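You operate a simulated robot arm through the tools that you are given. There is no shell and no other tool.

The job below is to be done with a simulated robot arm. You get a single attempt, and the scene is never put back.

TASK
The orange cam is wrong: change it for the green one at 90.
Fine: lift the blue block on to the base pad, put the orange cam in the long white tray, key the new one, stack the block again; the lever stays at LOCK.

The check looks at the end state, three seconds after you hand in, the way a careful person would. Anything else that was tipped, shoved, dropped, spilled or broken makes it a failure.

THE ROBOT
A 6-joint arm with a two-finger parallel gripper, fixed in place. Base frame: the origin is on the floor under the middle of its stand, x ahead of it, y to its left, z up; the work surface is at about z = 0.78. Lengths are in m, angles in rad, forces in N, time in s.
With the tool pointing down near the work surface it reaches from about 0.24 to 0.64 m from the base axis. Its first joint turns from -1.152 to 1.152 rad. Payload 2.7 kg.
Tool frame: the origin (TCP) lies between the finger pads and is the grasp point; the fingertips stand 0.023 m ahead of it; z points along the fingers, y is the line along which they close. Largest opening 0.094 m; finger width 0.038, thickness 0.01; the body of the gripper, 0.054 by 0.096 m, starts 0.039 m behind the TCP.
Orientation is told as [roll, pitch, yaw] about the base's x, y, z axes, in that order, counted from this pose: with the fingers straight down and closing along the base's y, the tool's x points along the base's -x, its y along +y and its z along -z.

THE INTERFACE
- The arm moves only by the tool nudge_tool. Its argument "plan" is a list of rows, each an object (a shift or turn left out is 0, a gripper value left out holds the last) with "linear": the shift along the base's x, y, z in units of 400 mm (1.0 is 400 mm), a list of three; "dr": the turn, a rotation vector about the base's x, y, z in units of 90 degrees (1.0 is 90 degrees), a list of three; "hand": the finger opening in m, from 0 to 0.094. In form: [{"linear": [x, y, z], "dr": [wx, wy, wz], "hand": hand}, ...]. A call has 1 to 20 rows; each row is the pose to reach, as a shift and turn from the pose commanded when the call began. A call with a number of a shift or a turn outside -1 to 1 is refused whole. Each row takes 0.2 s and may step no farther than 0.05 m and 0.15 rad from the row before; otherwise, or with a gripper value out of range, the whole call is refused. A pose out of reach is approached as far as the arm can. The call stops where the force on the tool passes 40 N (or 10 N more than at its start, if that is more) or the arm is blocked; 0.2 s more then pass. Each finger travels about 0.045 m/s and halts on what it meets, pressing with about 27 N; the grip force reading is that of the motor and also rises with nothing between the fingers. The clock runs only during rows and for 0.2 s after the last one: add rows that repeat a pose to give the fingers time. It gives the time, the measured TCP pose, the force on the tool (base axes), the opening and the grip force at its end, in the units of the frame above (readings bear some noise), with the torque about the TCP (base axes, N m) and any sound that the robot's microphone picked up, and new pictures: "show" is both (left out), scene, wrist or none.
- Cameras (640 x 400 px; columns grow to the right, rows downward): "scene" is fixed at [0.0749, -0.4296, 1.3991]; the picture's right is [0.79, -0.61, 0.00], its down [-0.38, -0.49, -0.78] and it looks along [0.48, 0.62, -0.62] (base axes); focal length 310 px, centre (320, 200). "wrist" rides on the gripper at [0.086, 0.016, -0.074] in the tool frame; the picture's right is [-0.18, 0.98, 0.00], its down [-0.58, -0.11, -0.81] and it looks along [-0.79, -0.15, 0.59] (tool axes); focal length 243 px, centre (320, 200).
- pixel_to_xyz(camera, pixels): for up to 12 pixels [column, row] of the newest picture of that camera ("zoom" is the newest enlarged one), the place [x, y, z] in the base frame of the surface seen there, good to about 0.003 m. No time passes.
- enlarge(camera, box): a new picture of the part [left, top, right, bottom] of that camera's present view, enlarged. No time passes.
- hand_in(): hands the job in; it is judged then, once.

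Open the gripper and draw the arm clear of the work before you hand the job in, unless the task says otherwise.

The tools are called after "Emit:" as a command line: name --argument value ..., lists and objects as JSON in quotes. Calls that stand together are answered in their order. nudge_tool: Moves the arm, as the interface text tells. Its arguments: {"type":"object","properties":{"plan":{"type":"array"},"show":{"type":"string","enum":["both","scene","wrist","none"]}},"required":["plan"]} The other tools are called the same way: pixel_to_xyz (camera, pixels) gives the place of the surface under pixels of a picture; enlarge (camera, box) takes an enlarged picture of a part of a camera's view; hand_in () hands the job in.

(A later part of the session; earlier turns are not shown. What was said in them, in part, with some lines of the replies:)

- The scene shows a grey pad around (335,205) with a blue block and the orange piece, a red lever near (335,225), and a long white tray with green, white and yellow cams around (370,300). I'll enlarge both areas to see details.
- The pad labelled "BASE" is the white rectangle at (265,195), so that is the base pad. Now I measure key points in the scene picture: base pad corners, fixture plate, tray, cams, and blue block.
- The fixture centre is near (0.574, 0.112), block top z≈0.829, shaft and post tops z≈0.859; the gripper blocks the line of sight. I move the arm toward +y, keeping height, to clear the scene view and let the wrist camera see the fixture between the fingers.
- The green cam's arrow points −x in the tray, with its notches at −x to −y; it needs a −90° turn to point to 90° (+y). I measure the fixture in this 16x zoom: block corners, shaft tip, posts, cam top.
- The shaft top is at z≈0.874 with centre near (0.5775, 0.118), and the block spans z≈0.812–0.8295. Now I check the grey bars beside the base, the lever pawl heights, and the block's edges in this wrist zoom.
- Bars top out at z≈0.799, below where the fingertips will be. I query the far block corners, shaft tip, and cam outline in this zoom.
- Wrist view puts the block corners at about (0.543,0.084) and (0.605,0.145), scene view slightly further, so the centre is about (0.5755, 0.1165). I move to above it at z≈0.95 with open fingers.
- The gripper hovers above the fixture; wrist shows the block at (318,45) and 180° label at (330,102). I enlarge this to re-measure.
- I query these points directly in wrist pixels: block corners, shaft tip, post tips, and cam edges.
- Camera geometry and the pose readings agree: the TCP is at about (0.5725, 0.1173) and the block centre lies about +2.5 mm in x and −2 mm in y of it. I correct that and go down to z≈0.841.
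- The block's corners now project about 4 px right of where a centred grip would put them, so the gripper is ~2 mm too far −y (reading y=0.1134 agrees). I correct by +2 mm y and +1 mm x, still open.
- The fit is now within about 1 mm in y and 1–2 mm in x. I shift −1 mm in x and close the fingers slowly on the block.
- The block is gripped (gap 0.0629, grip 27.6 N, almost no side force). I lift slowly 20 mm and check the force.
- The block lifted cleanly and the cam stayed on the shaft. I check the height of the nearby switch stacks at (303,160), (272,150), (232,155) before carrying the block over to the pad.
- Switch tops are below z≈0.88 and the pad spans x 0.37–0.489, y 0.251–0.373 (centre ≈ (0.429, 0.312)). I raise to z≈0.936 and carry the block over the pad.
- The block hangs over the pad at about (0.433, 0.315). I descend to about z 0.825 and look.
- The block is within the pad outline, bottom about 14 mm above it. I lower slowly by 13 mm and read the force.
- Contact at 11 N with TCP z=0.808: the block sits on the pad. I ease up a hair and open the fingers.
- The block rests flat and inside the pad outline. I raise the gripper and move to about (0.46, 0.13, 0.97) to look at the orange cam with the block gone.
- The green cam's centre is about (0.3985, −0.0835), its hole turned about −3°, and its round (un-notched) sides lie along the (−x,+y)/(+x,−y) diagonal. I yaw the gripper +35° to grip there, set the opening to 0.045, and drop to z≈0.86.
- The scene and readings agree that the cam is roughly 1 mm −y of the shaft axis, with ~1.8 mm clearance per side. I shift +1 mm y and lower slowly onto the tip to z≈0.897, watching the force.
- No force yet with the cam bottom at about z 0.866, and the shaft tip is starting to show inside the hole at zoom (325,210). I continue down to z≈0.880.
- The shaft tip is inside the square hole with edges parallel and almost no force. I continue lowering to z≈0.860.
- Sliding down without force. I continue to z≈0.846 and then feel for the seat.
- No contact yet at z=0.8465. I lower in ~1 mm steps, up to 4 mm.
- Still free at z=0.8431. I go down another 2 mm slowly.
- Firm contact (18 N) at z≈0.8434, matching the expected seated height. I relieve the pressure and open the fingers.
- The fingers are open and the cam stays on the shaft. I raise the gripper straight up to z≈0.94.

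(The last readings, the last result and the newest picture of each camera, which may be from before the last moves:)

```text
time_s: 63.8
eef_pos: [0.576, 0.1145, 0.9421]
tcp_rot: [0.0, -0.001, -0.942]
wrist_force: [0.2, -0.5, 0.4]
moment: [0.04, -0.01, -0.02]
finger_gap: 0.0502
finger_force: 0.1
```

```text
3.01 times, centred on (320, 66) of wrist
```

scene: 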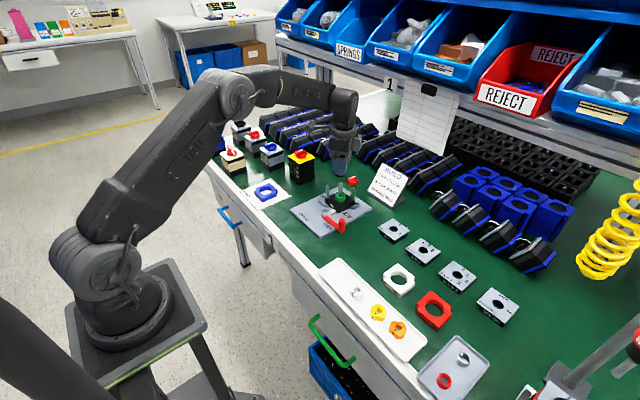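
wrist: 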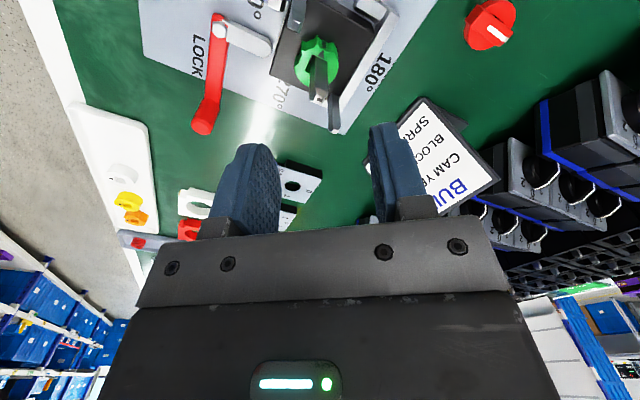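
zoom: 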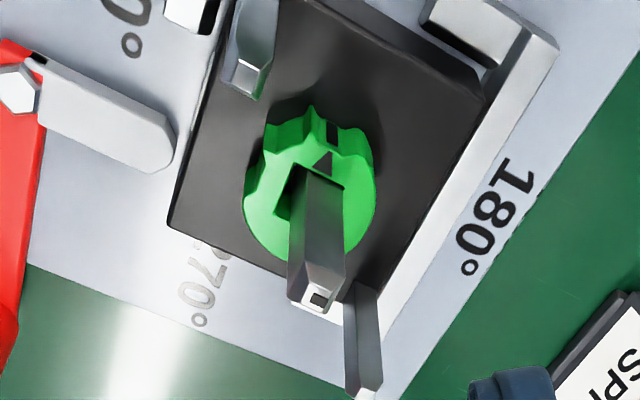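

The green cam is seated, with its arrow pointing to the 90° (+y) side. Now I turn the gripper back to yaw 0 while moving over the blue block at (0.4275, 0.310), opening to 0.09.

Emit:
nudge_tool --plan '[{"linear": [-0.0464, 0.0611, 0.01], "dr": [0, 0, 0.075], "hand": 0.06}, {"linear": [-0.0928, 0.1222, 0.01], "dr": [0, 0, 0.15], "hand": 0.07}, {"linear": [-0.1391, 0.1834, 0.01], "dr": [0, 0, 0.225], "hand": 0.08}, {"linear": [-0.1855, 0.2445, 0.01], "dr": [0, 0, 0.3], "hand": 0.09}, {"linear": [-0.2319, 0.3056, 0.01], "dr": [0, 0, 0.375], "hand": 0.09}, {"linear": [-0.2783, 0.3667, 0.01], "dr": [0, 0, 0.45], "hand": 0.09}, {"linear": [-0.3246, 0.4279, 0.01], "dr": [0, 0, 0.525], "hand": 0.09}, {"linear": [-0.371, 0.489, 0.01], "dr": [0, 0, 0.6], "hand": 0.09}, {"linear": [-0.371, 0.489, -0.05], "dr": [0, 0, 0.6], "hand": 0.09}, {"linear": [-0.371, 0.489, -0.05], "dr": [0, 0, 0.6], "hand": 0.09}, {"linear": [-0.371, 0.489, -0.05], "dr": [0, 0, 0.6], "hand": 0.09}]' --show "both"

Emit:
enlarge --camera "wrist" --box '[230, 0, 422, 160]'

Emit:
enlarge --camera "scene" --box '[316, 176, 364, 212]'

```text
time_s: 66.2
eef_pos: [0.4262, 0.3108, 0.9238]
tcp_rot: [-0.001, 0.0, -0.001]
wrist_force: [0.4, 0.2, 0.2]
moment: [0.01, 0.02, -0.01]
finger_gap: 0.09
finger_force: 0.2
```

scene: 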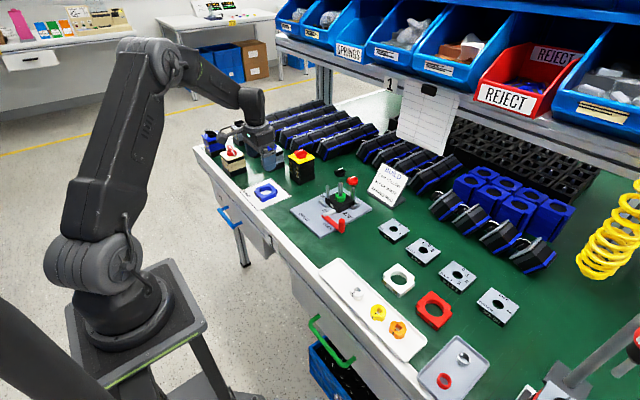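
wrist: 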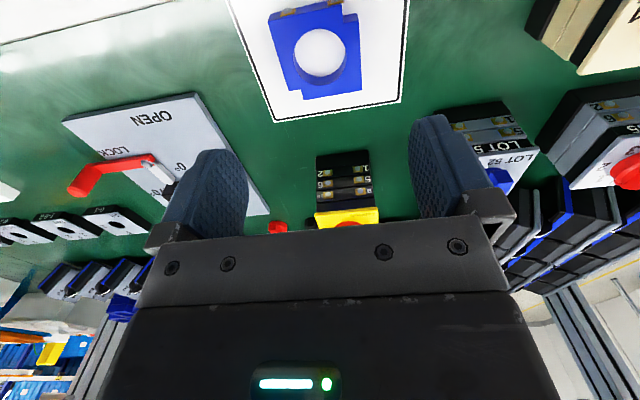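

```text
2.50 times, centred on (326, 80) of wrist
```

zoom: 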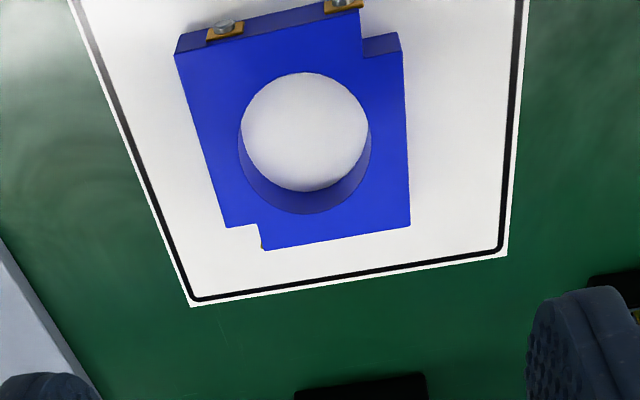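

```text
11.11 times, centred on (340, 194) of scene
```

zoom: 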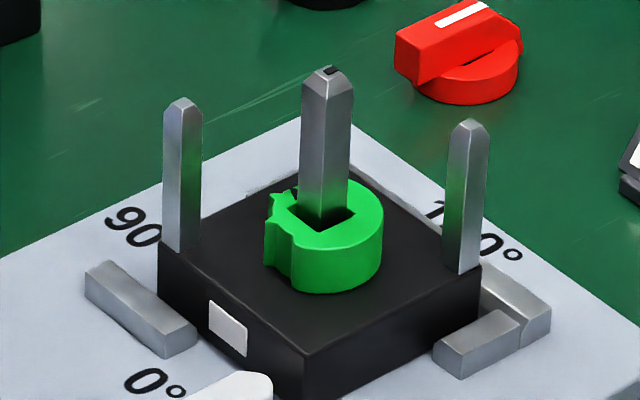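

The hole centre of the blue block is at wrist (319.8,56.8) versus expected (319.6,58), so it is aligned within 1 mm. I descend to z≈0.835 for a check.

Emit:
nudge_tool --plan '[{"linear": [0.0015, -0.001, -0.08]}, {"linear": [0.0015, -0.001, -0.16]}, {"linear": [0.0015, -0.001, -0.222]}, {"linear": [0.0015, -0.001, -0.222]}, {"linear": [0.0015, -0.001, -0.222]}]' --show "both"

Emit:
enlarge --camera "wrist" --box '[230, 50, 422, 210]'

Emit:
enlarge --camera "scene" --box '[240, 160, 304, 208]'

```text
time_s: 67.4
eef_pos: [0.4263, 0.3104, 0.8361]
tcp_rot: [-0.001, -0.003, 0.001]
wrist_force: [0.6, 0.4, 0.2]
moment: [-0.01, 0.0, 0.02]
finger_gap: 0.09
finger_force: 0.1
```

scene: 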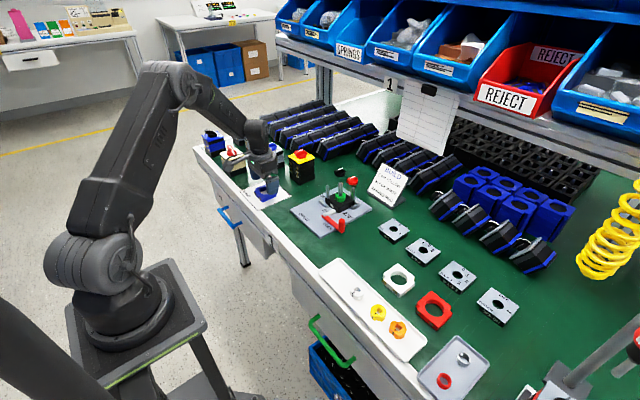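
wrist: 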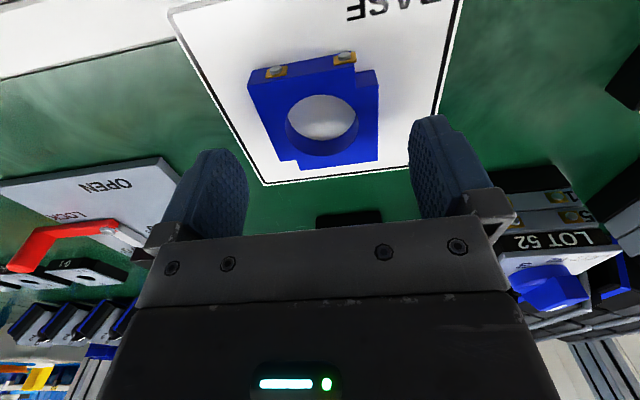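

```text
2.50 times, centred on (326, 130) of wrist
```

zoom: 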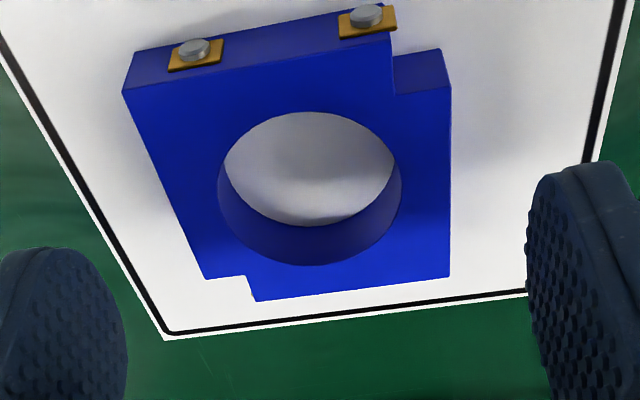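

```text
8.33 times, centred on (272, 184) of scene
```

zoom: 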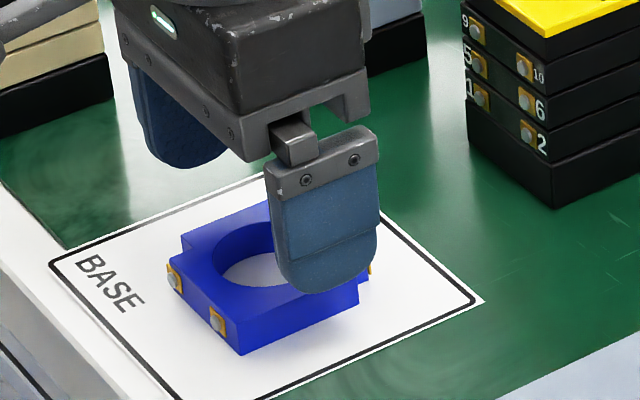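

Block corners project ~2.5 px right of centred, so I shift +1.5 mm in y and descend to z≈0.809 around the block.

Emit:
nudge_tool --plan '[{"linear": [0, 0.004, -0.02]}, {"linear": [0, 0.004, -0.045]}, {"linear": [0, 0.004, -0.0665]}, {"linear": [0, 0.004, -0.0665]}, {"linear": [0, 0.004, -0.0665]}]' --show "wrist"

Emit:
enlarge --camera "wrist" --box '[230, 50, 422, 210]'

```text
time_s: 68.6
eef_pos: [0.4287, 0.3116, 0.8104]
tcp_rot: [0.0, -0.002, -0.001]
wrist_force: [0.2, -0.4, 1.2]
moment: [0.01, 0.02, -0.02]
finger_gap: 0.0898
finger_force: 0.0
```

wrist: 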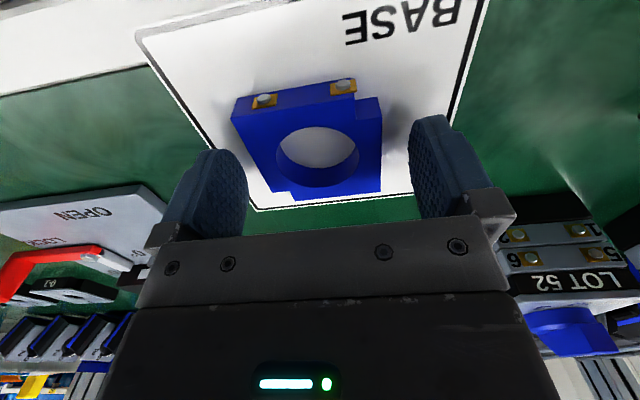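

```text
2.50 times, centred on (326, 130) of wrist
```

zoom: 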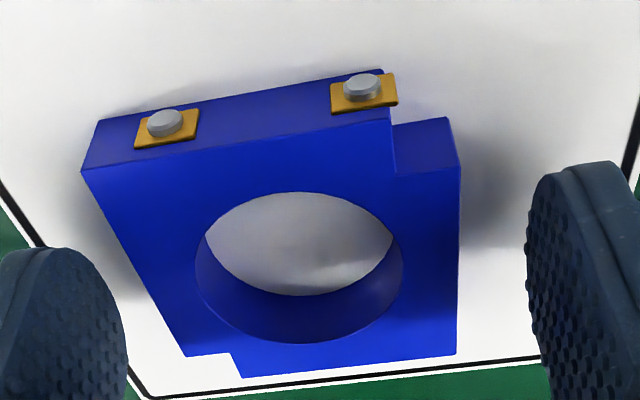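

Aligned within ~1 mm in y, similar to the first grip. I close the fingers on the block.

Emit:
nudge_tool --plan '[{"linear": [0, 0, 0], "hand": 0.08}, {"linear": [0, 0, 0], "hand": 0.07}, {"linear": [0, 0, 0], "hand": 0.062}, {"linear": [0, 0, 0], "hand": 0.052}, {"linear": [0, 0, 0], "hand": 0.052}, {"linear": [0, 0, 0], "hand": 0.052}]' --show "wrist"

Emit:
enlarge --camera "wrist" --box '[230, 50, 422, 210]'

```text
time_s: 70.0
eef_pos: [0.4283, 0.3108, 0.8106]
tcp_rot: [0.0, -0.002, 0.0]
wrist_force: [1.3, -0.6, -0.1]
moment: [-0.02, -0.01, 0.01]
finger_gap: 0.0628
finger_force: 27.1
```

wrist: 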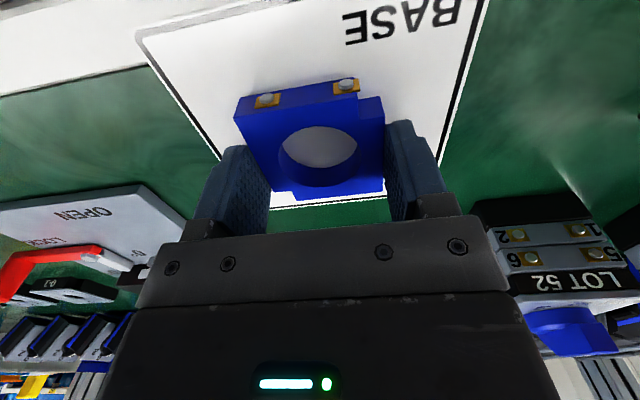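

```text
2.50 times, centred on (326, 130) of wrist
```

zoom: 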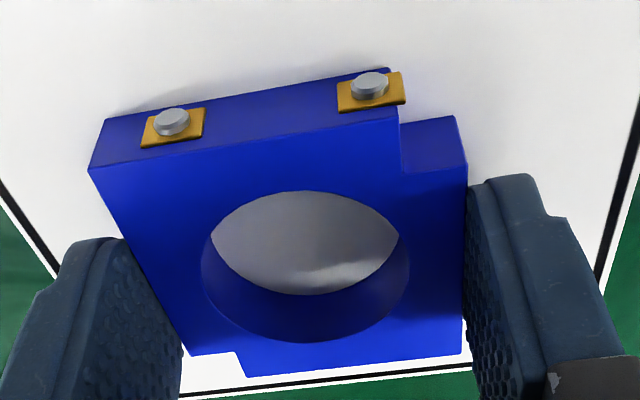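

The block is gripped (gap 0.0628, 27 N). I lift it to z≈0.94.

Emit:
nudge_tool --plan '[{"linear": [0, 0, 0.02]}, {"linear": [0, 0, 0.06]}, {"linear": [0, 0, 0.13]}, {"linear": [0, 0, 0.21]}, {"linear": [0, 0, 0.27]}, {"linear": [0, 0, 0.325]}, {"linear": [0, 0, 0.325]}]' --show "both"

```text
time_s: 71.6
eef_pos: [0.4265, 0.3123, 0.938]
tcp_rot: [0.0, -0.001, 0.0]
wrist_force: [0.2, 0.2, -0.3]
moment: [-0.03, -0.01, -0.03]
finger_gap: 0.0628
finger_force: 27.3
```

scene: 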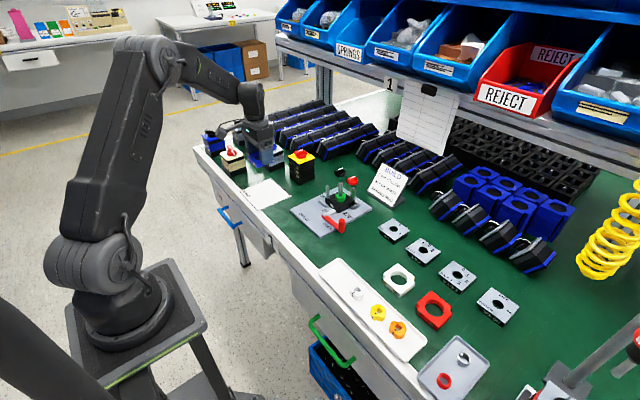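
wrist: 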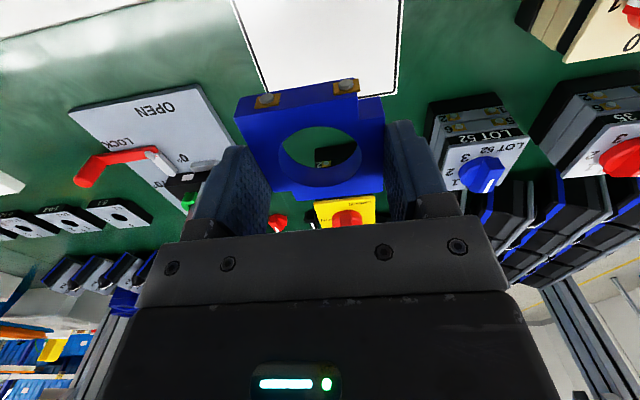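

The block is held with no slip. I carry it at this height to above the fixture at (0.5765, 0.1146).

Emit:
nudge_tool --plan '[{"linear": [0.05, -0.066, 0]}, {"linear": [0.11, -0.145, 0]}, {"linear": [0.175, -0.23, 0]}, {"linear": [0.24, -0.316, 0]}, {"linear": [0.3, -0.395, 0]}, {"linear": [0.35, -0.46, 0]}, {"linear": [0.375, -0.494, 0]}, {"linear": [0.375, -0.494, 0]}, {"linear": [0.375, -0.494, 0]}]' --show "both"

Emit:
enlarge --camera "wrist" --box '[230, 50, 422, 210]'

Emit:
enlarge --camera "scene" --box '[300, 140, 380, 200]'

```text
time_s: 73.6
eef_pos: [0.5764, 0.1151, 0.9393]
tcp_rot: [0.001, -0.002, -0.001]
wrist_force: [-0.1, -0.6, 0.3]
moment: [0.0, 0.03, 0.0]
finger_gap: 0.0629
finger_force: 27.1
```

scene: 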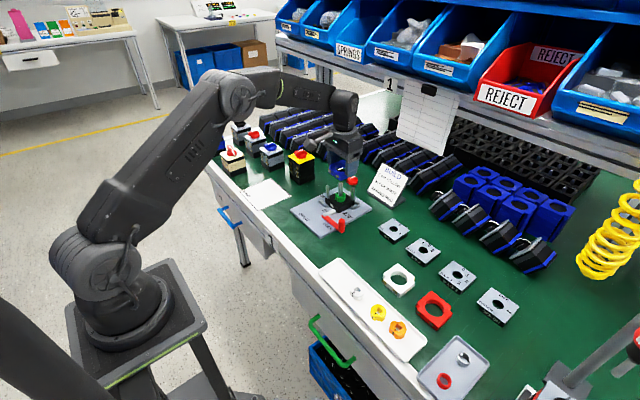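
wrist: 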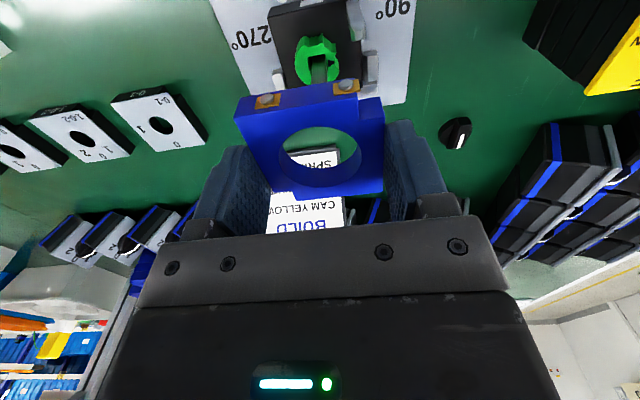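

```text
2.50 times, centred on (326, 130) of wrist
```

zoom: 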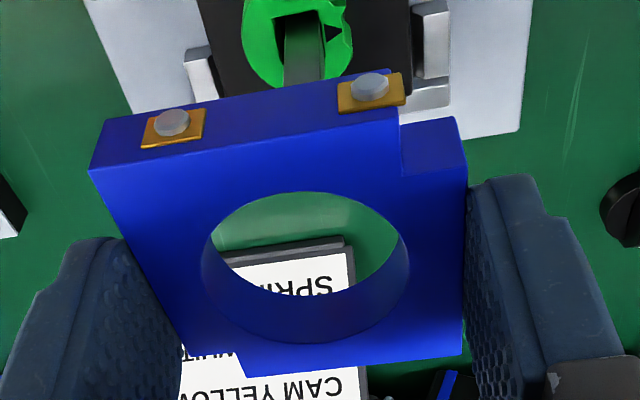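

```text
6.67 times, centred on (340, 170) of scene
```

zoom: 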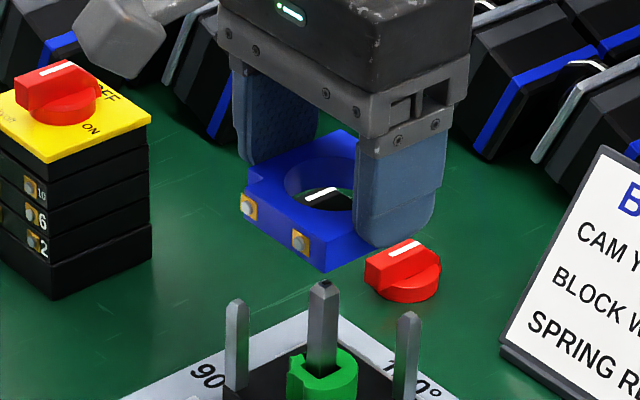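

The block hovers well aligned at (0.5764, 0.1151). I descend to z≈0.895, just above the post tips, and check alignment.

Emit:
nudge_tool --plan '[{"linear": [0, 0, -0.04]}, {"linear": [0, 0, -0.08]}, {"linear": [0, 0, -0.11]}, {"linear": [0, 0, -0.11]}, {"linear": [0, 0, -0.11]}]' --show "both"

Emit:
enlarge --camera "wrist" --box '[230, 50, 422, 210]'

Emit:
enlarge --camera "scene" --box '[308, 160, 372, 208]'

```text
time_s: 74.8
eef_pos: [0.5767, 0.1142, 0.893]
tcp_rot: [0.0, -0.003, 0.0]
wrist_force: [0.3, 0.7, -0.2]
moment: [-0.02, 0.02, -0.04]
finger_gap: 0.0629
finger_force: 27.2
```

scene: 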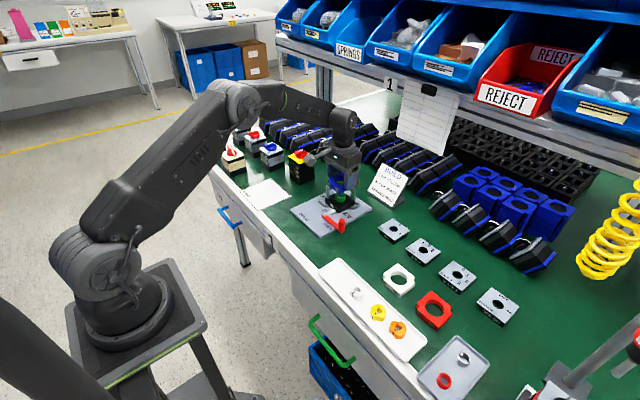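
wrist: 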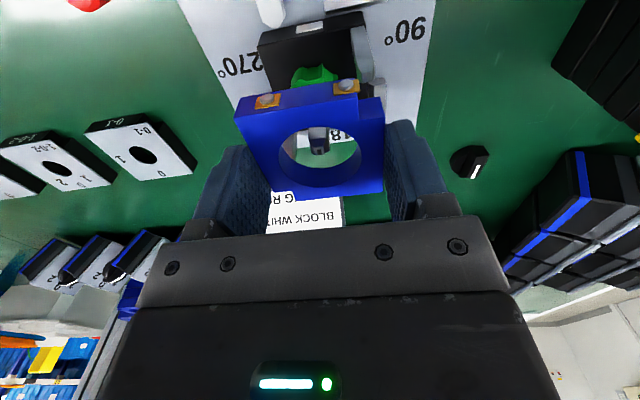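

```text
2.50 times, centred on (326, 130) of wrist
```

zoom: 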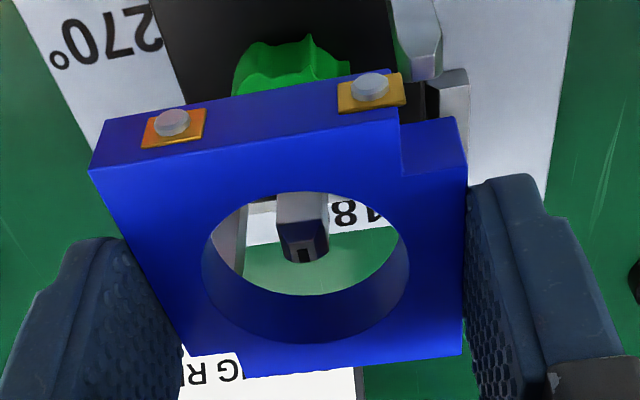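

```text
8.33 times, centred on (340, 184) of scene
```

zoom: 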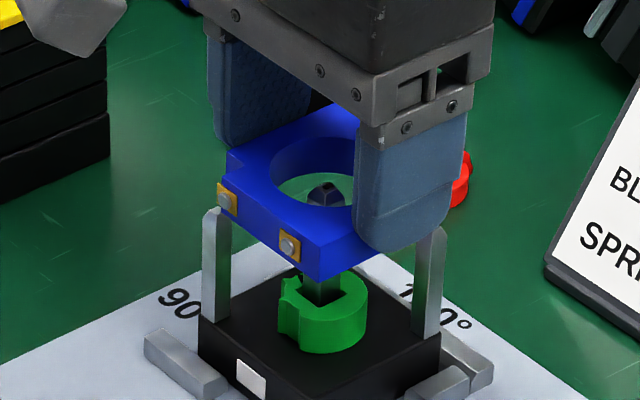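

The shaft tip sits on the tool axis (wrist (319.6,152) vs expected (319.6,152.7)) and the notches line up with the posts within about 1 mm. I lower gently to z≈0.883 so the post tips enter the notches, checking the force.

Emit:
nudge_tool --plan '[{"linear": [0, 0, -0.006]}, {"linear": [0, 0, -0.012]}, {"linear": [0, 0, -0.018]}, {"linear": [0, 0, -0.024]}, {"linear": [0, 0, -0.024]}]' --show "both"

Emit:
enlarge --camera "wrist" --box '[230, 50, 422, 210]'

Emit:
enlarge --camera "scene" --box '[308, 160, 372, 208]'

```text
time_s: 76.0
eef_pos: [0.5774, 0.1136, 0.8838]
tcp_rot: [-0.001, -0.001, -0.001]
wrist_force: [0.7, 0.9, -0.7]
moment: [0.02, 0.0, 0.01]
finger_gap: 0.0631
finger_force: 26.8
```

scene: 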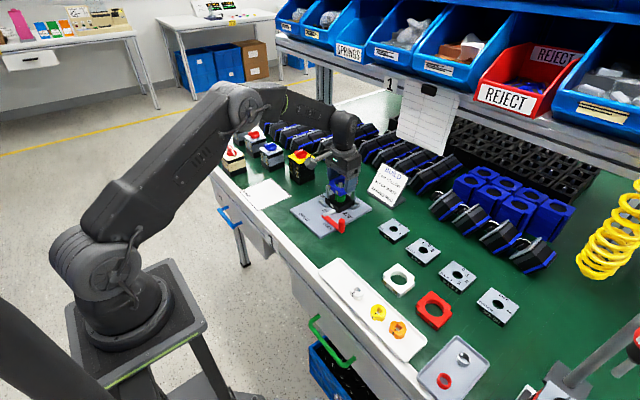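
wrist: 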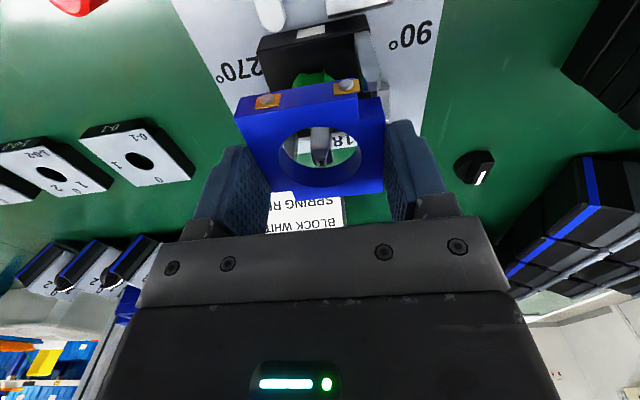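

```text
2.50 times, centred on (326, 130) of wrist
```

zoom: 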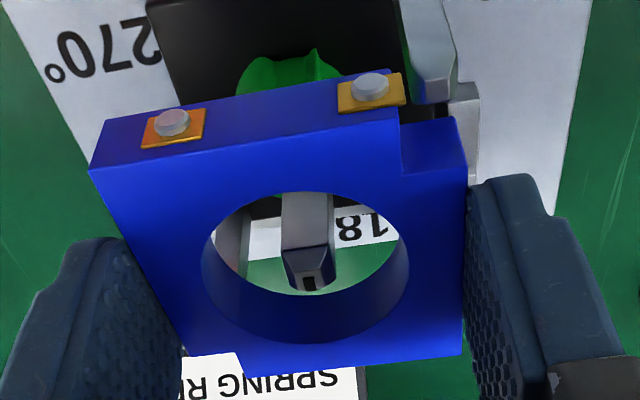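

```text
8.33 times, centred on (340, 184) of scene
```

zoom: 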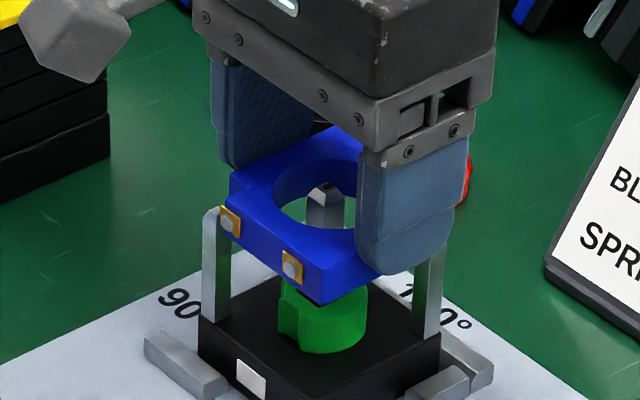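

No force, but comparing with the seated picture, the block looks ~1–2 mm off toward image right (reading 0.5774, 0.1136). I raise 7 mm clear of the posts and shift about −1.2 mm x, +1.4 mm y.

Emit:
nudge_tool --plan '[{"linear": [0, 0, 0.018]}, {"linear": [-0.003, 0.0035, 0.018]}, {"linear": [-0.003, 0.0035, 0.018]}, {"linear": [-0.003, 0.0035, 0.018]}]' --show "both"

Emit:
enlarge --camera "wrist" --box '[280, 70, 400, 170]'

Emit:
enlarge --camera "scene" --box '[320, 172, 360, 202]'

```text
time_s: 77.0
eef_pos: [0.5747, 0.1145, 0.8915]
tcp_rot: [-0.001, -0.001, 0.0]
wrist_force: [1.6, -0.4, -0.7]
moment: [-0.02, -0.01, 0.03]
finger_gap: 0.0631
finger_force: 26.7
```

scene: 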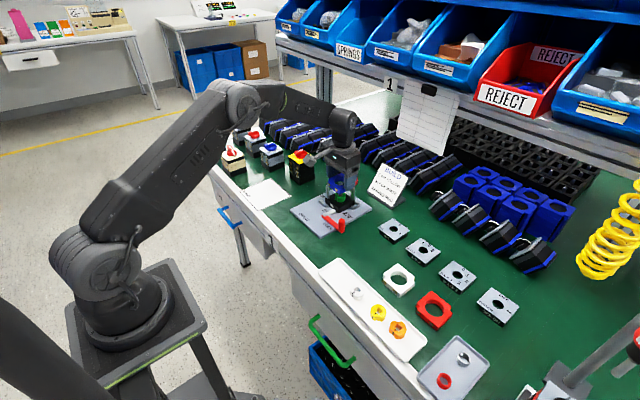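
wrist: 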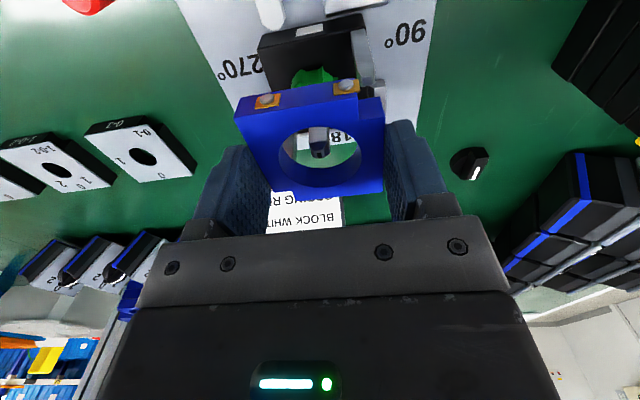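

```text
4.00 times, centred on (340, 120) of wrist
```

zoom: 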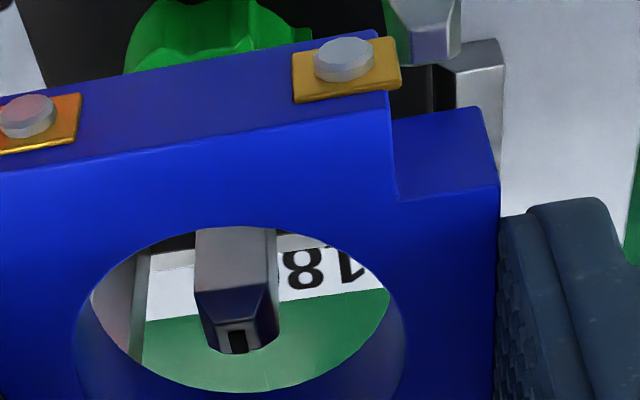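

```text
13.33 times, centred on (340, 187) of scene
```

zoom: 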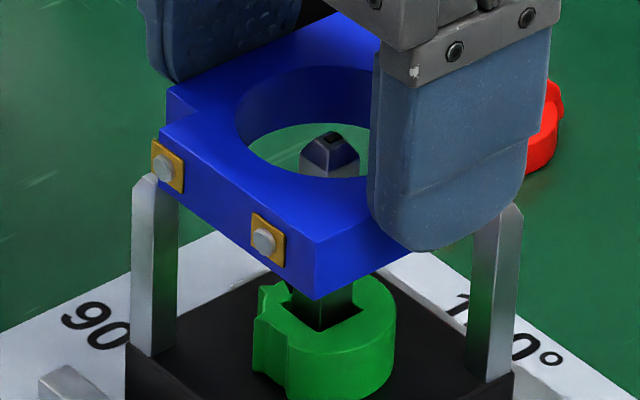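

From column-only comparisons in both cameras (post-to-contact offset in scene; shaft-to-block offset in wrist), the block is now within ~0.5 mm of its seated line. I lower gently straight down to z≈0.880.

Emit:
nudge_tool --plan '[{"linear": [0, 0, -0.006]}, {"linear": [0, 0, -0.012]}, {"linear": [0, 0, -0.018]}, {"linear": [0, 0, -0.024]}, {"linear": [0, 0, -0.029]}, {"linear": [0, 0, -0.029]}]' --show "both"

Emit:
enlarge --camera "wrist" --box '[280, 70, 400, 170]'

Emit:
enlarge --camera "scene" --box '[320, 172, 360, 202]'

```text
time_s: 78.4
eef_pos: [0.5758, 0.1147, 0.8799]
tcp_rot: [0.0, -0.001, -0.001]
wrist_force: [-0.4, 0.4, -0.5]
moment: [0.06, -0.01, 0.0]
finger_gap: 0.0628
finger_force: 26.9
```

scene: 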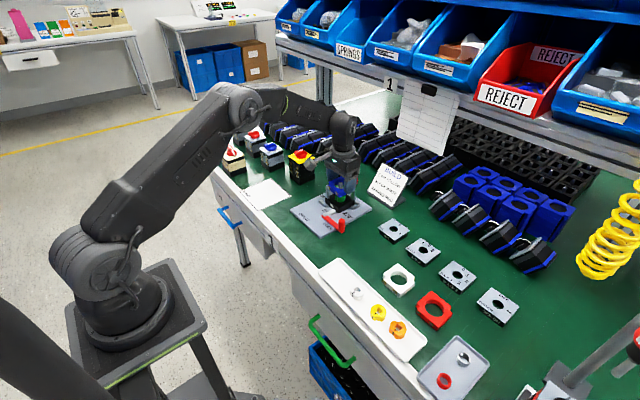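
wrist: 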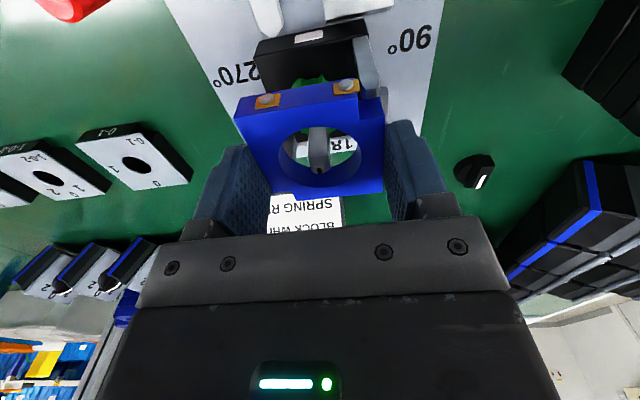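

```text
4.00 times, centred on (340, 120) of wrist
```

zoom: 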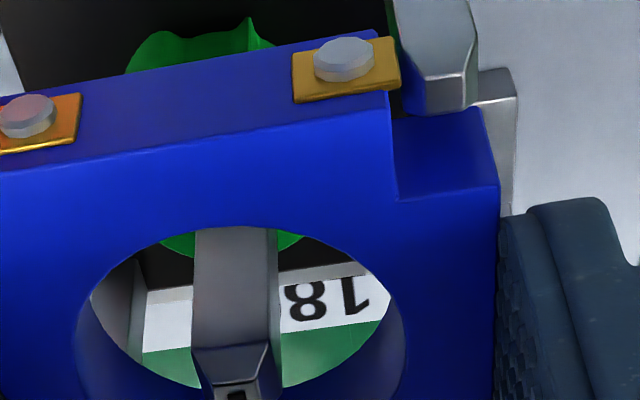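

```text
13.33 times, centred on (340, 187) of scene
```

zoom: 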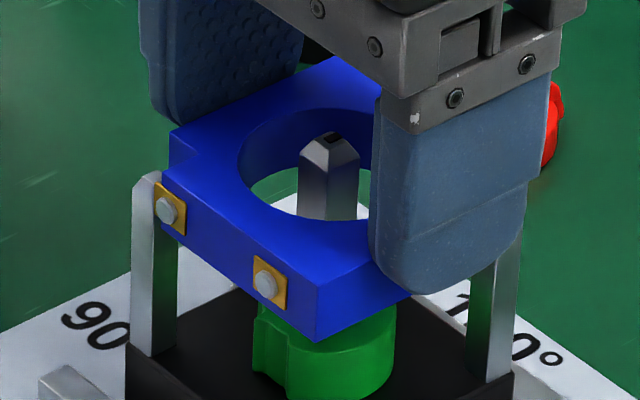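

The posts are now in the notches (wrist zoom: post tip at (450,100) in front of the notch) with no force. I continue down to z≈0.862.

Emit:
nudge_tool --plan '[{"linear": [0, 0, -0.008]}, {"linear": [0, 0, -0.016]}, {"linear": [0, 0, -0.024]}, {"linear": [0, 0, -0.032]}, {"linear": [0, 0, -0.04]}, {"linear": [0, 0, -0.045]}, {"linear": [0, 0, -0.045]}]' --show "both"

Emit:
enlarge --camera "wrist" --box '[230, 50, 422, 210]'

Emit:
enlarge --camera "scene" --box '[320, 172, 360, 202]'

```text
time_s: 80.0
eef_pos: [0.5762, 0.1162, 0.8623]
tcp_rot: [0.0, -0.001, 0.001]
wrist_force: [-0.1, -0.5, -0.4]
moment: [-0.01, 0.03, 0.02]
finger_gap: 0.0632
finger_force: 27.3
```

scene: 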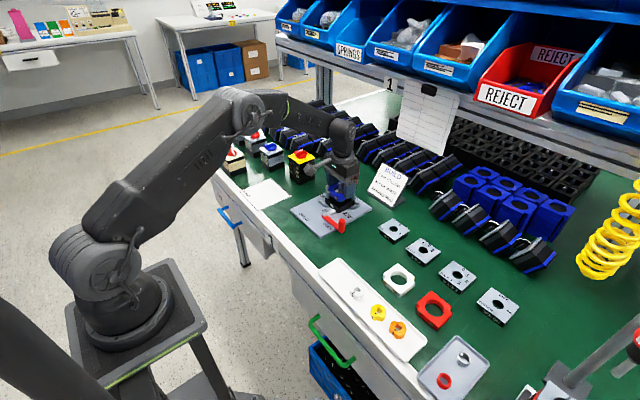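
wrist: 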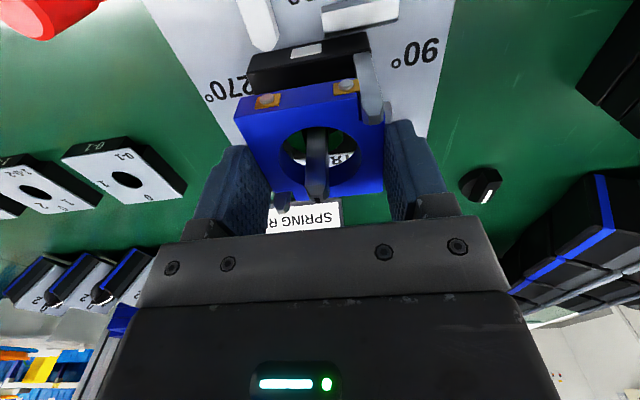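

```text
2.50 times, centred on (326, 130) of wrist
```

zoom: 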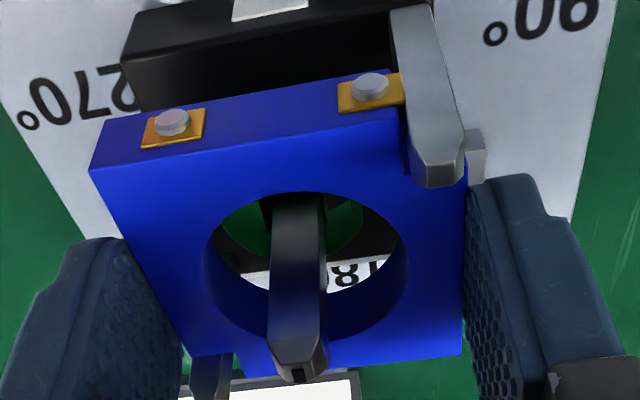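

```text
13.33 times, centred on (340, 187) of scene
```

zoom: 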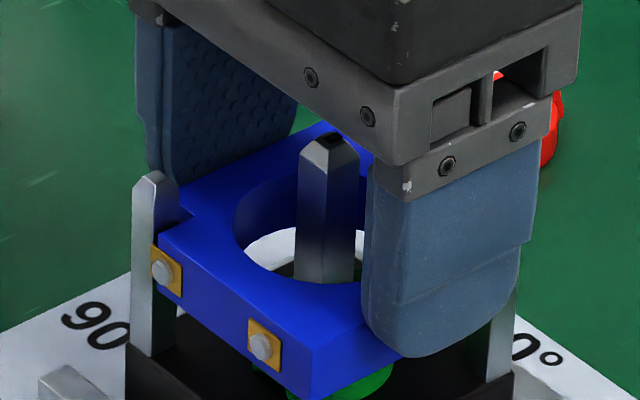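

Both posts are inside the notches and the shaft is central in the bore. I continue down to z≈0.848 around the cam, watching the force.

Emit:
nudge_tool --plan '[{"linear": [0, 0, -0.006]}, {"linear": [0, 0, -0.012]}, {"linear": [0, 0, -0.018]}, {"linear": [0, 0, -0.024]}, {"linear": [0, 0, -0.03]}, {"linear": [0, 0, -0.036]}, {"linear": [0, 0, -0.036]}]' --show "both"

Emit:
enlarge --camera "wrist" --box '[230, 50, 422, 210]'

Emit:
enlarge --camera "scene" --box '[320, 172, 360, 202]'

```text
time_s: 81.6
eef_pos: [0.5763, 0.1162, 0.8472]
tcp_rot: [0.0, -0.001, -0.001]
wrist_force: [0.1, -0.4, -1.0]
moment: [-0.01, -0.01, 0.0]
finger_gap: 0.0629
finger_force: 26.8
```

scene: 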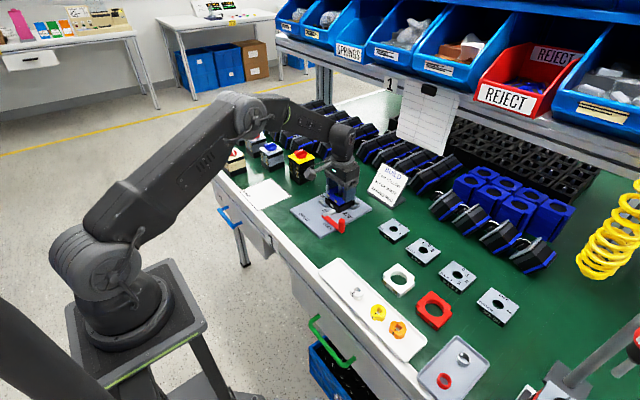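
wrist: 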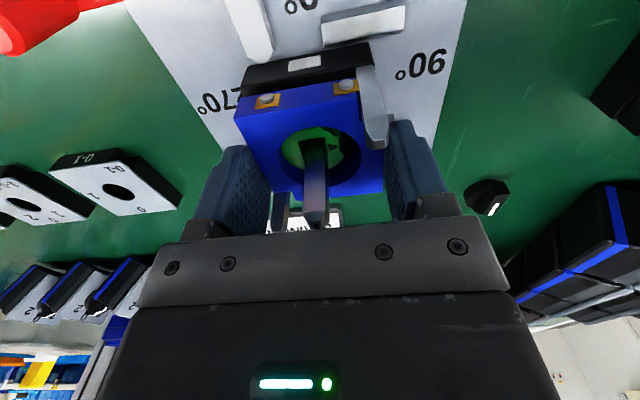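

```text
2.50 times, centred on (326, 130) of wrist
```

zoom: 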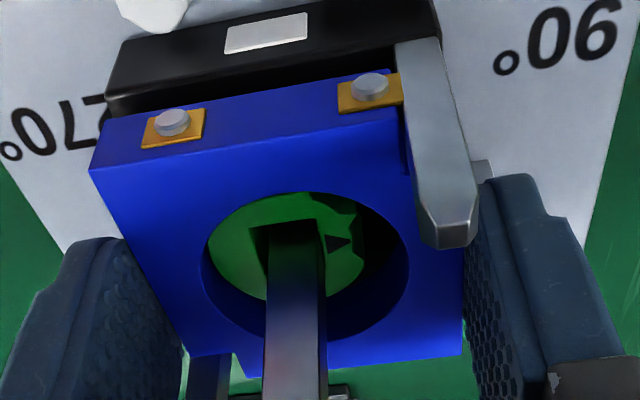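

```text
13.33 times, centred on (340, 187) of scene
```

zoom: 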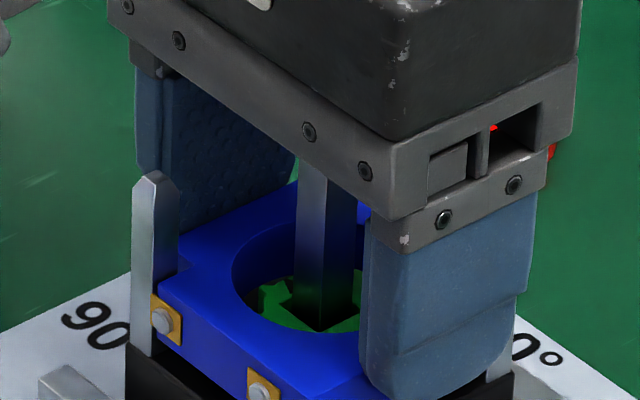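

The cam is inside the bore with its arrow toward 90° and there is no force. I lower in small steps to seat the block.

Emit:
nudge_tool --plan '[{"linear": [0, 0, -0.003]}, {"linear": [0, 0, -0.006]}, {"linear": [0, 0, -0.009]}, {"linear": [0, 0, -0.011]}, {"linear": [0, 0, -0.011]}]' --show "none"

```text
time_s: 82.8
eef_pos: [0.5762, 0.1141, 0.844]
tcp_rot: [0.001, -0.002, -0.001]
wrist_force: [0.1, 0.5, 0.3]
moment: [0.0, 0.02, 0.0]
finger_gap: 0.0629
finger_force: 26.9
```

No contact yet at z=0.844. I lower another ~2 mm.

Emit:
nudge_tool --plan '[{"linear": [0, 0, -0.002]}, {"linear": [0, 0, -0.004]}, {"linear": [0, 0, -0.005]}, {"linear": [0, 0, -0.005]}]' --show "none"

```text
time_s: 83.8
eef_pos: [0.5765, 0.1156, 0.8419]
tcp_rot: [0.001, -0.002, -0.001]
wrist_force: [-1.3, -2.7, 8.7]
moment: [-0.07, 0.24, 0.05]
finger_gap: 0.0632
finger_force: 26.8
```

Contact (8.7 N) at z=0.8419, matching the seated height. I look before releasing.

Emit:
nudge_tool --plan '[{"linear": [0, 0, 0.001]}]' --show "both"

Emit:
enlarge --camera "scene" --box '[316, 178, 364, 214]'

Emit:
enlarge --camera "wrist" --box '[230, 50, 422, 210]'

```text
time_s: 84.2
eef_pos: [0.5772, 0.1158, 0.8421]
tcp_rot: [0.001, -0.004, 0.001]
wrist_force: [-0.3, -2.2, 6.0]
moment: [-0.09, 0.07, 0.02]
finger_gap: 0.0627
finger_force: 27.1
```

scene: 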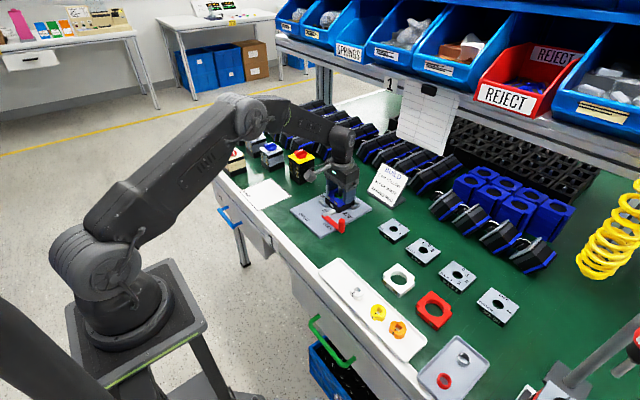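
wrist: 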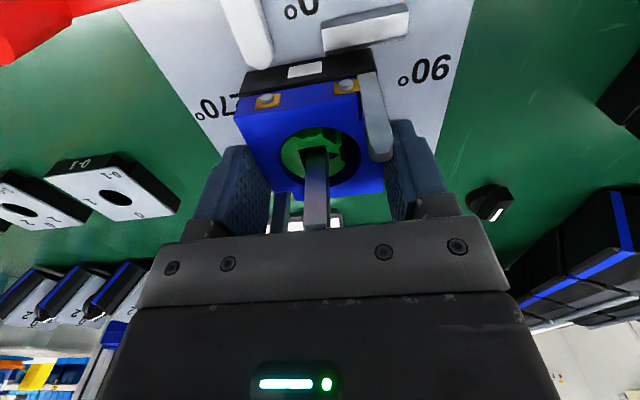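

```text
11.11 times, centred on (340, 196) of scene
```

zoom: 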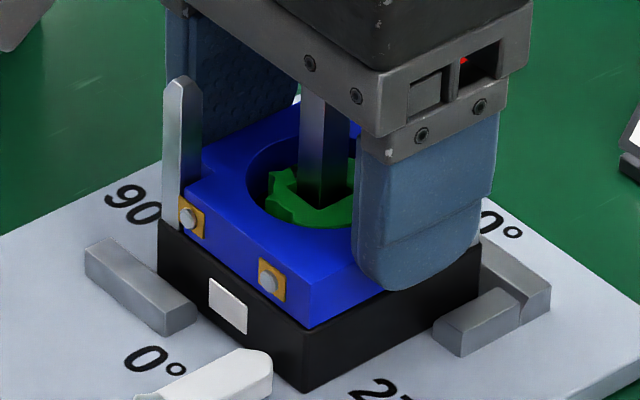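

```text
2.50 times, centred on (326, 130) of wrist
```

zoom: 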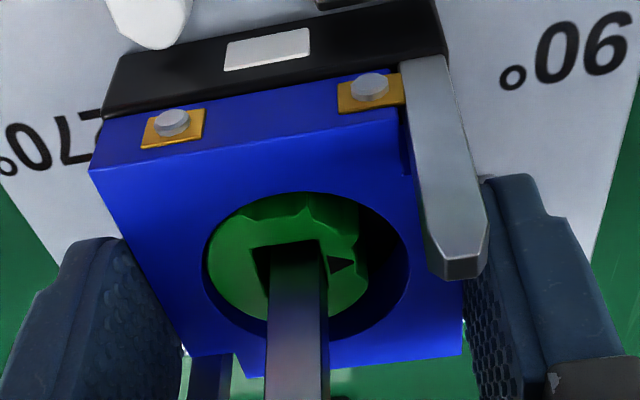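

The block sits flush on the black base with the cam inside. I relieve the remaining force and open the fingers.

Emit:
nudge_tool --plan '[{"linear": [0, 0, 0.002]}, {"linear": [0, 0, 0.002], "hand": 0.066}, {"linear": [0, 0, 0.002], "hand": 0.075}, {"linear": [0, 0, 0.002], "hand": 0.085}, {"linear": [0, 0, 0.002], "hand": 0.09}, {"linear": [0, 0, 0.002], "hand": 0.09}]' --show "both"

Emit:
enlarge --camera "scene" --box '[316, 178, 364, 214]'

Emit:
enlarge --camera "wrist" --box '[230, 50, 422, 210]'

```text
time_s: 85.6
eef_pos: [0.576, 0.1165, 0.8431]
tcp_rot: [0.0, -0.003, 0.0]
wrist_force: [-0.2, -0.1, 0.9]
moment: [0.01, 0.04, -0.01]
finger_gap: 0.0898
finger_force: 0.1
```

scene: 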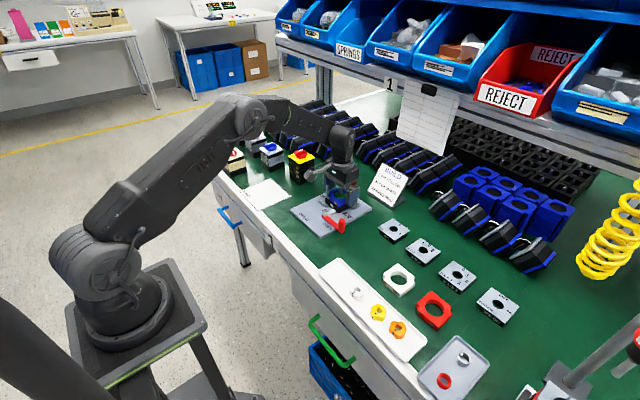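
wrist: 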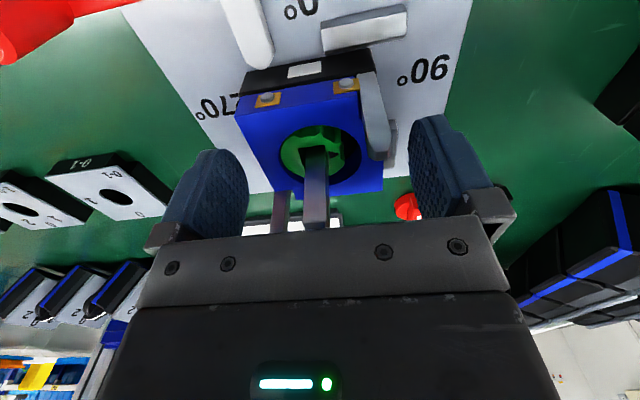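

```text
11.11 times, centred on (340, 196) of scene
```

zoom: 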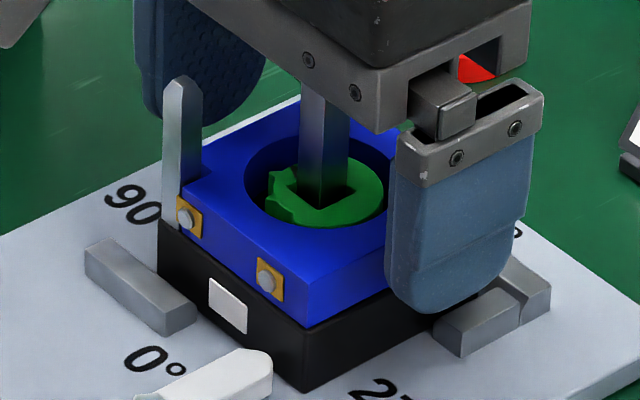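

```text
2.50 times, centred on (326, 130) of wrist
```

zoom: 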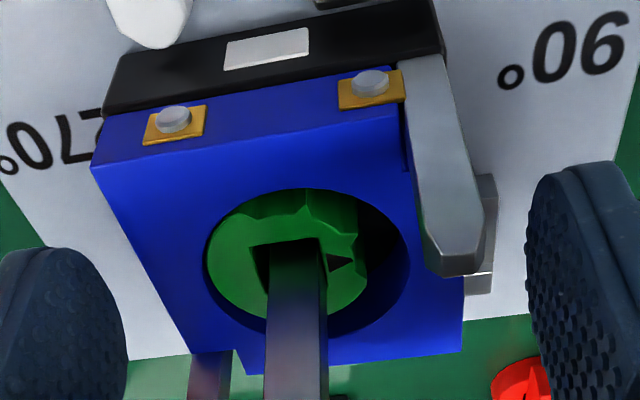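

Released and still seated. I raise the gripper straight up about 100 mm, then draw back to a clear pose.

Emit:
nudge_tool --plan '[{"linear": [0, 0, 0.04]}, {"linear": [0, 0, 0.1]}, {"linear": [0, 0, 0.18]}, {"linear": [0, 0, 0.26]}, {"linear": [-0.07, 0.01, 0.34]}, {"linear": [-0.15, 0.02, 0.42]}, {"linear": [-0.23, 0.03, 0.5]}, {"linear": [-0.31, 0.05, 0.57]}, {"linear": [-0.39, 0.07, 0.64]}, {"linear": [-0.47, 0.08, 0.7]}, {"linear": [-0.54, 0.09, 0.73]}, {"linear": [-0.54, 0.09, 0.73]}]' --show "both"

Emit:
enlarge --camera "scene" --box '[300, 168, 380, 228]'

Emit:
enlarge --camera "scene" --box '[324, 178, 356, 202]'

Emit:
enlarge --camera "scene" --box '[310, 250, 430, 350]'

Emit:
enlarge --camera "wrist" --box '[250, 80, 380, 180]'

```text
time_s: 88.2
eef_pos: [0.3613, 0.1529, 1.1342]
tcp_rot: [0.0, -0.002, 0.002]
wrist_force: [0.2, -0.3, -0.4]
moment: [-0.03, 0.0, -0.02]
finger_gap: 0.0899
finger_force: 0.1
```

scene: 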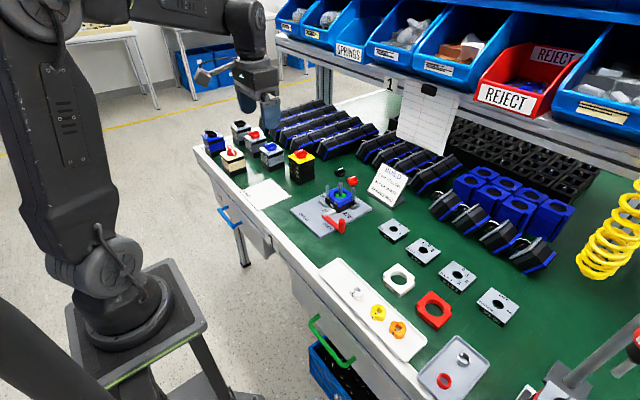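
wrist: 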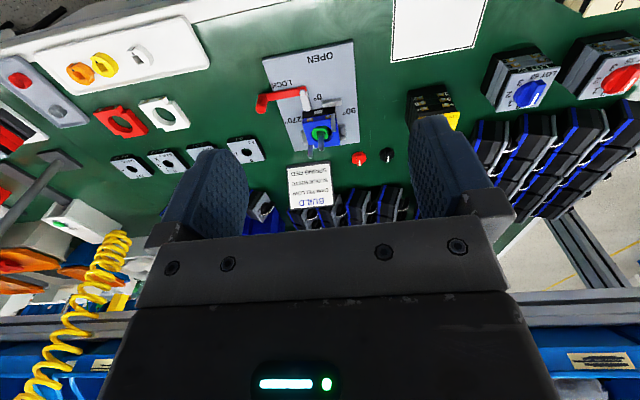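

```text
6.67 times, centred on (340, 198) of scene
```

zoom: 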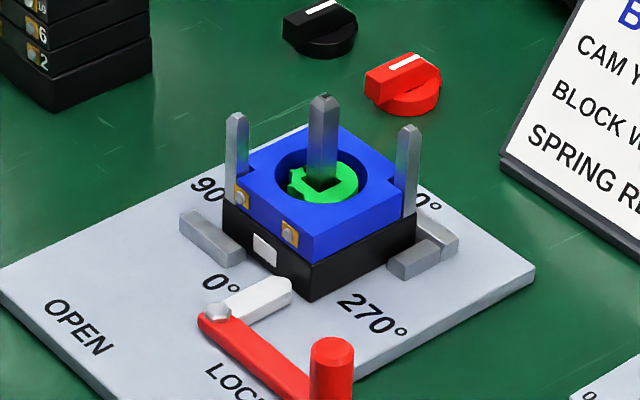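

```text
16.00 times, centred on (340, 190) of scene
```

zoom: 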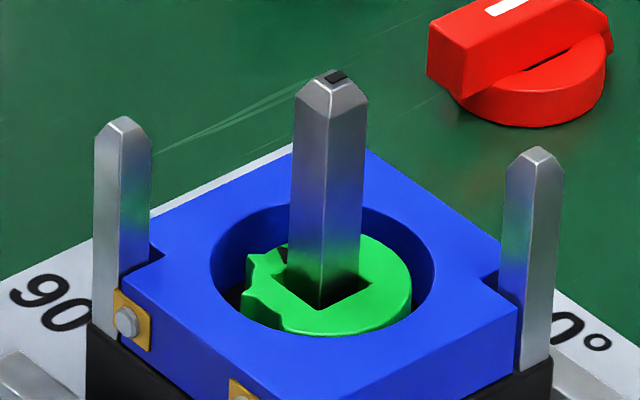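

```text
4.00 times, centred on (370, 300) of scene
```

zoom: 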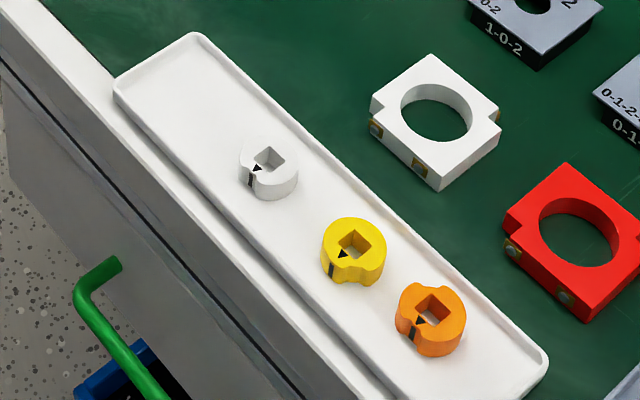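

```text
4.00 times, centred on (315, 130) of wrist
```

zoom: 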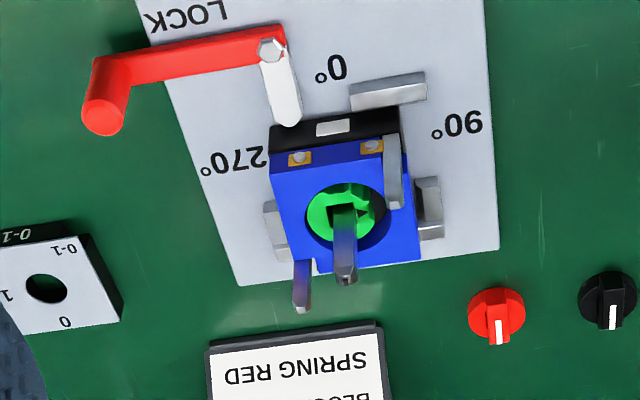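

Final check: the block is seated over the posts with the green cam inside and its arrow toward 90°. The orange cam is in the long white tray with the white and yellow ones, the lever is still at LOCK, and the gripper is open and clear. I hand in.

Emit:
hand_in

```text
The job is handed in.
```

The cam change is done and handed in; I don't have the check's result yet.

- **New cam:** the green cam is on the shaft, seated, with its arrow pointing to 90°.
- **Old cam:** the orange cam is lying flat in the long white tray, at the free end beyond the yellow one.
- **Blue block:** I set it on the BASE pad during the swap. It is back in place, flush on the black base, with both posts in its notches.
- **Lever:** I never touched it, and it still reads LOCK.

While I was lowering around the green cam, a finger pressed on the tray rim at about 11 N. I backed off straight away, and the tray and other cams look undisturbed in the final pictures. The gripper is open and the arm is drawn back clear of the work.
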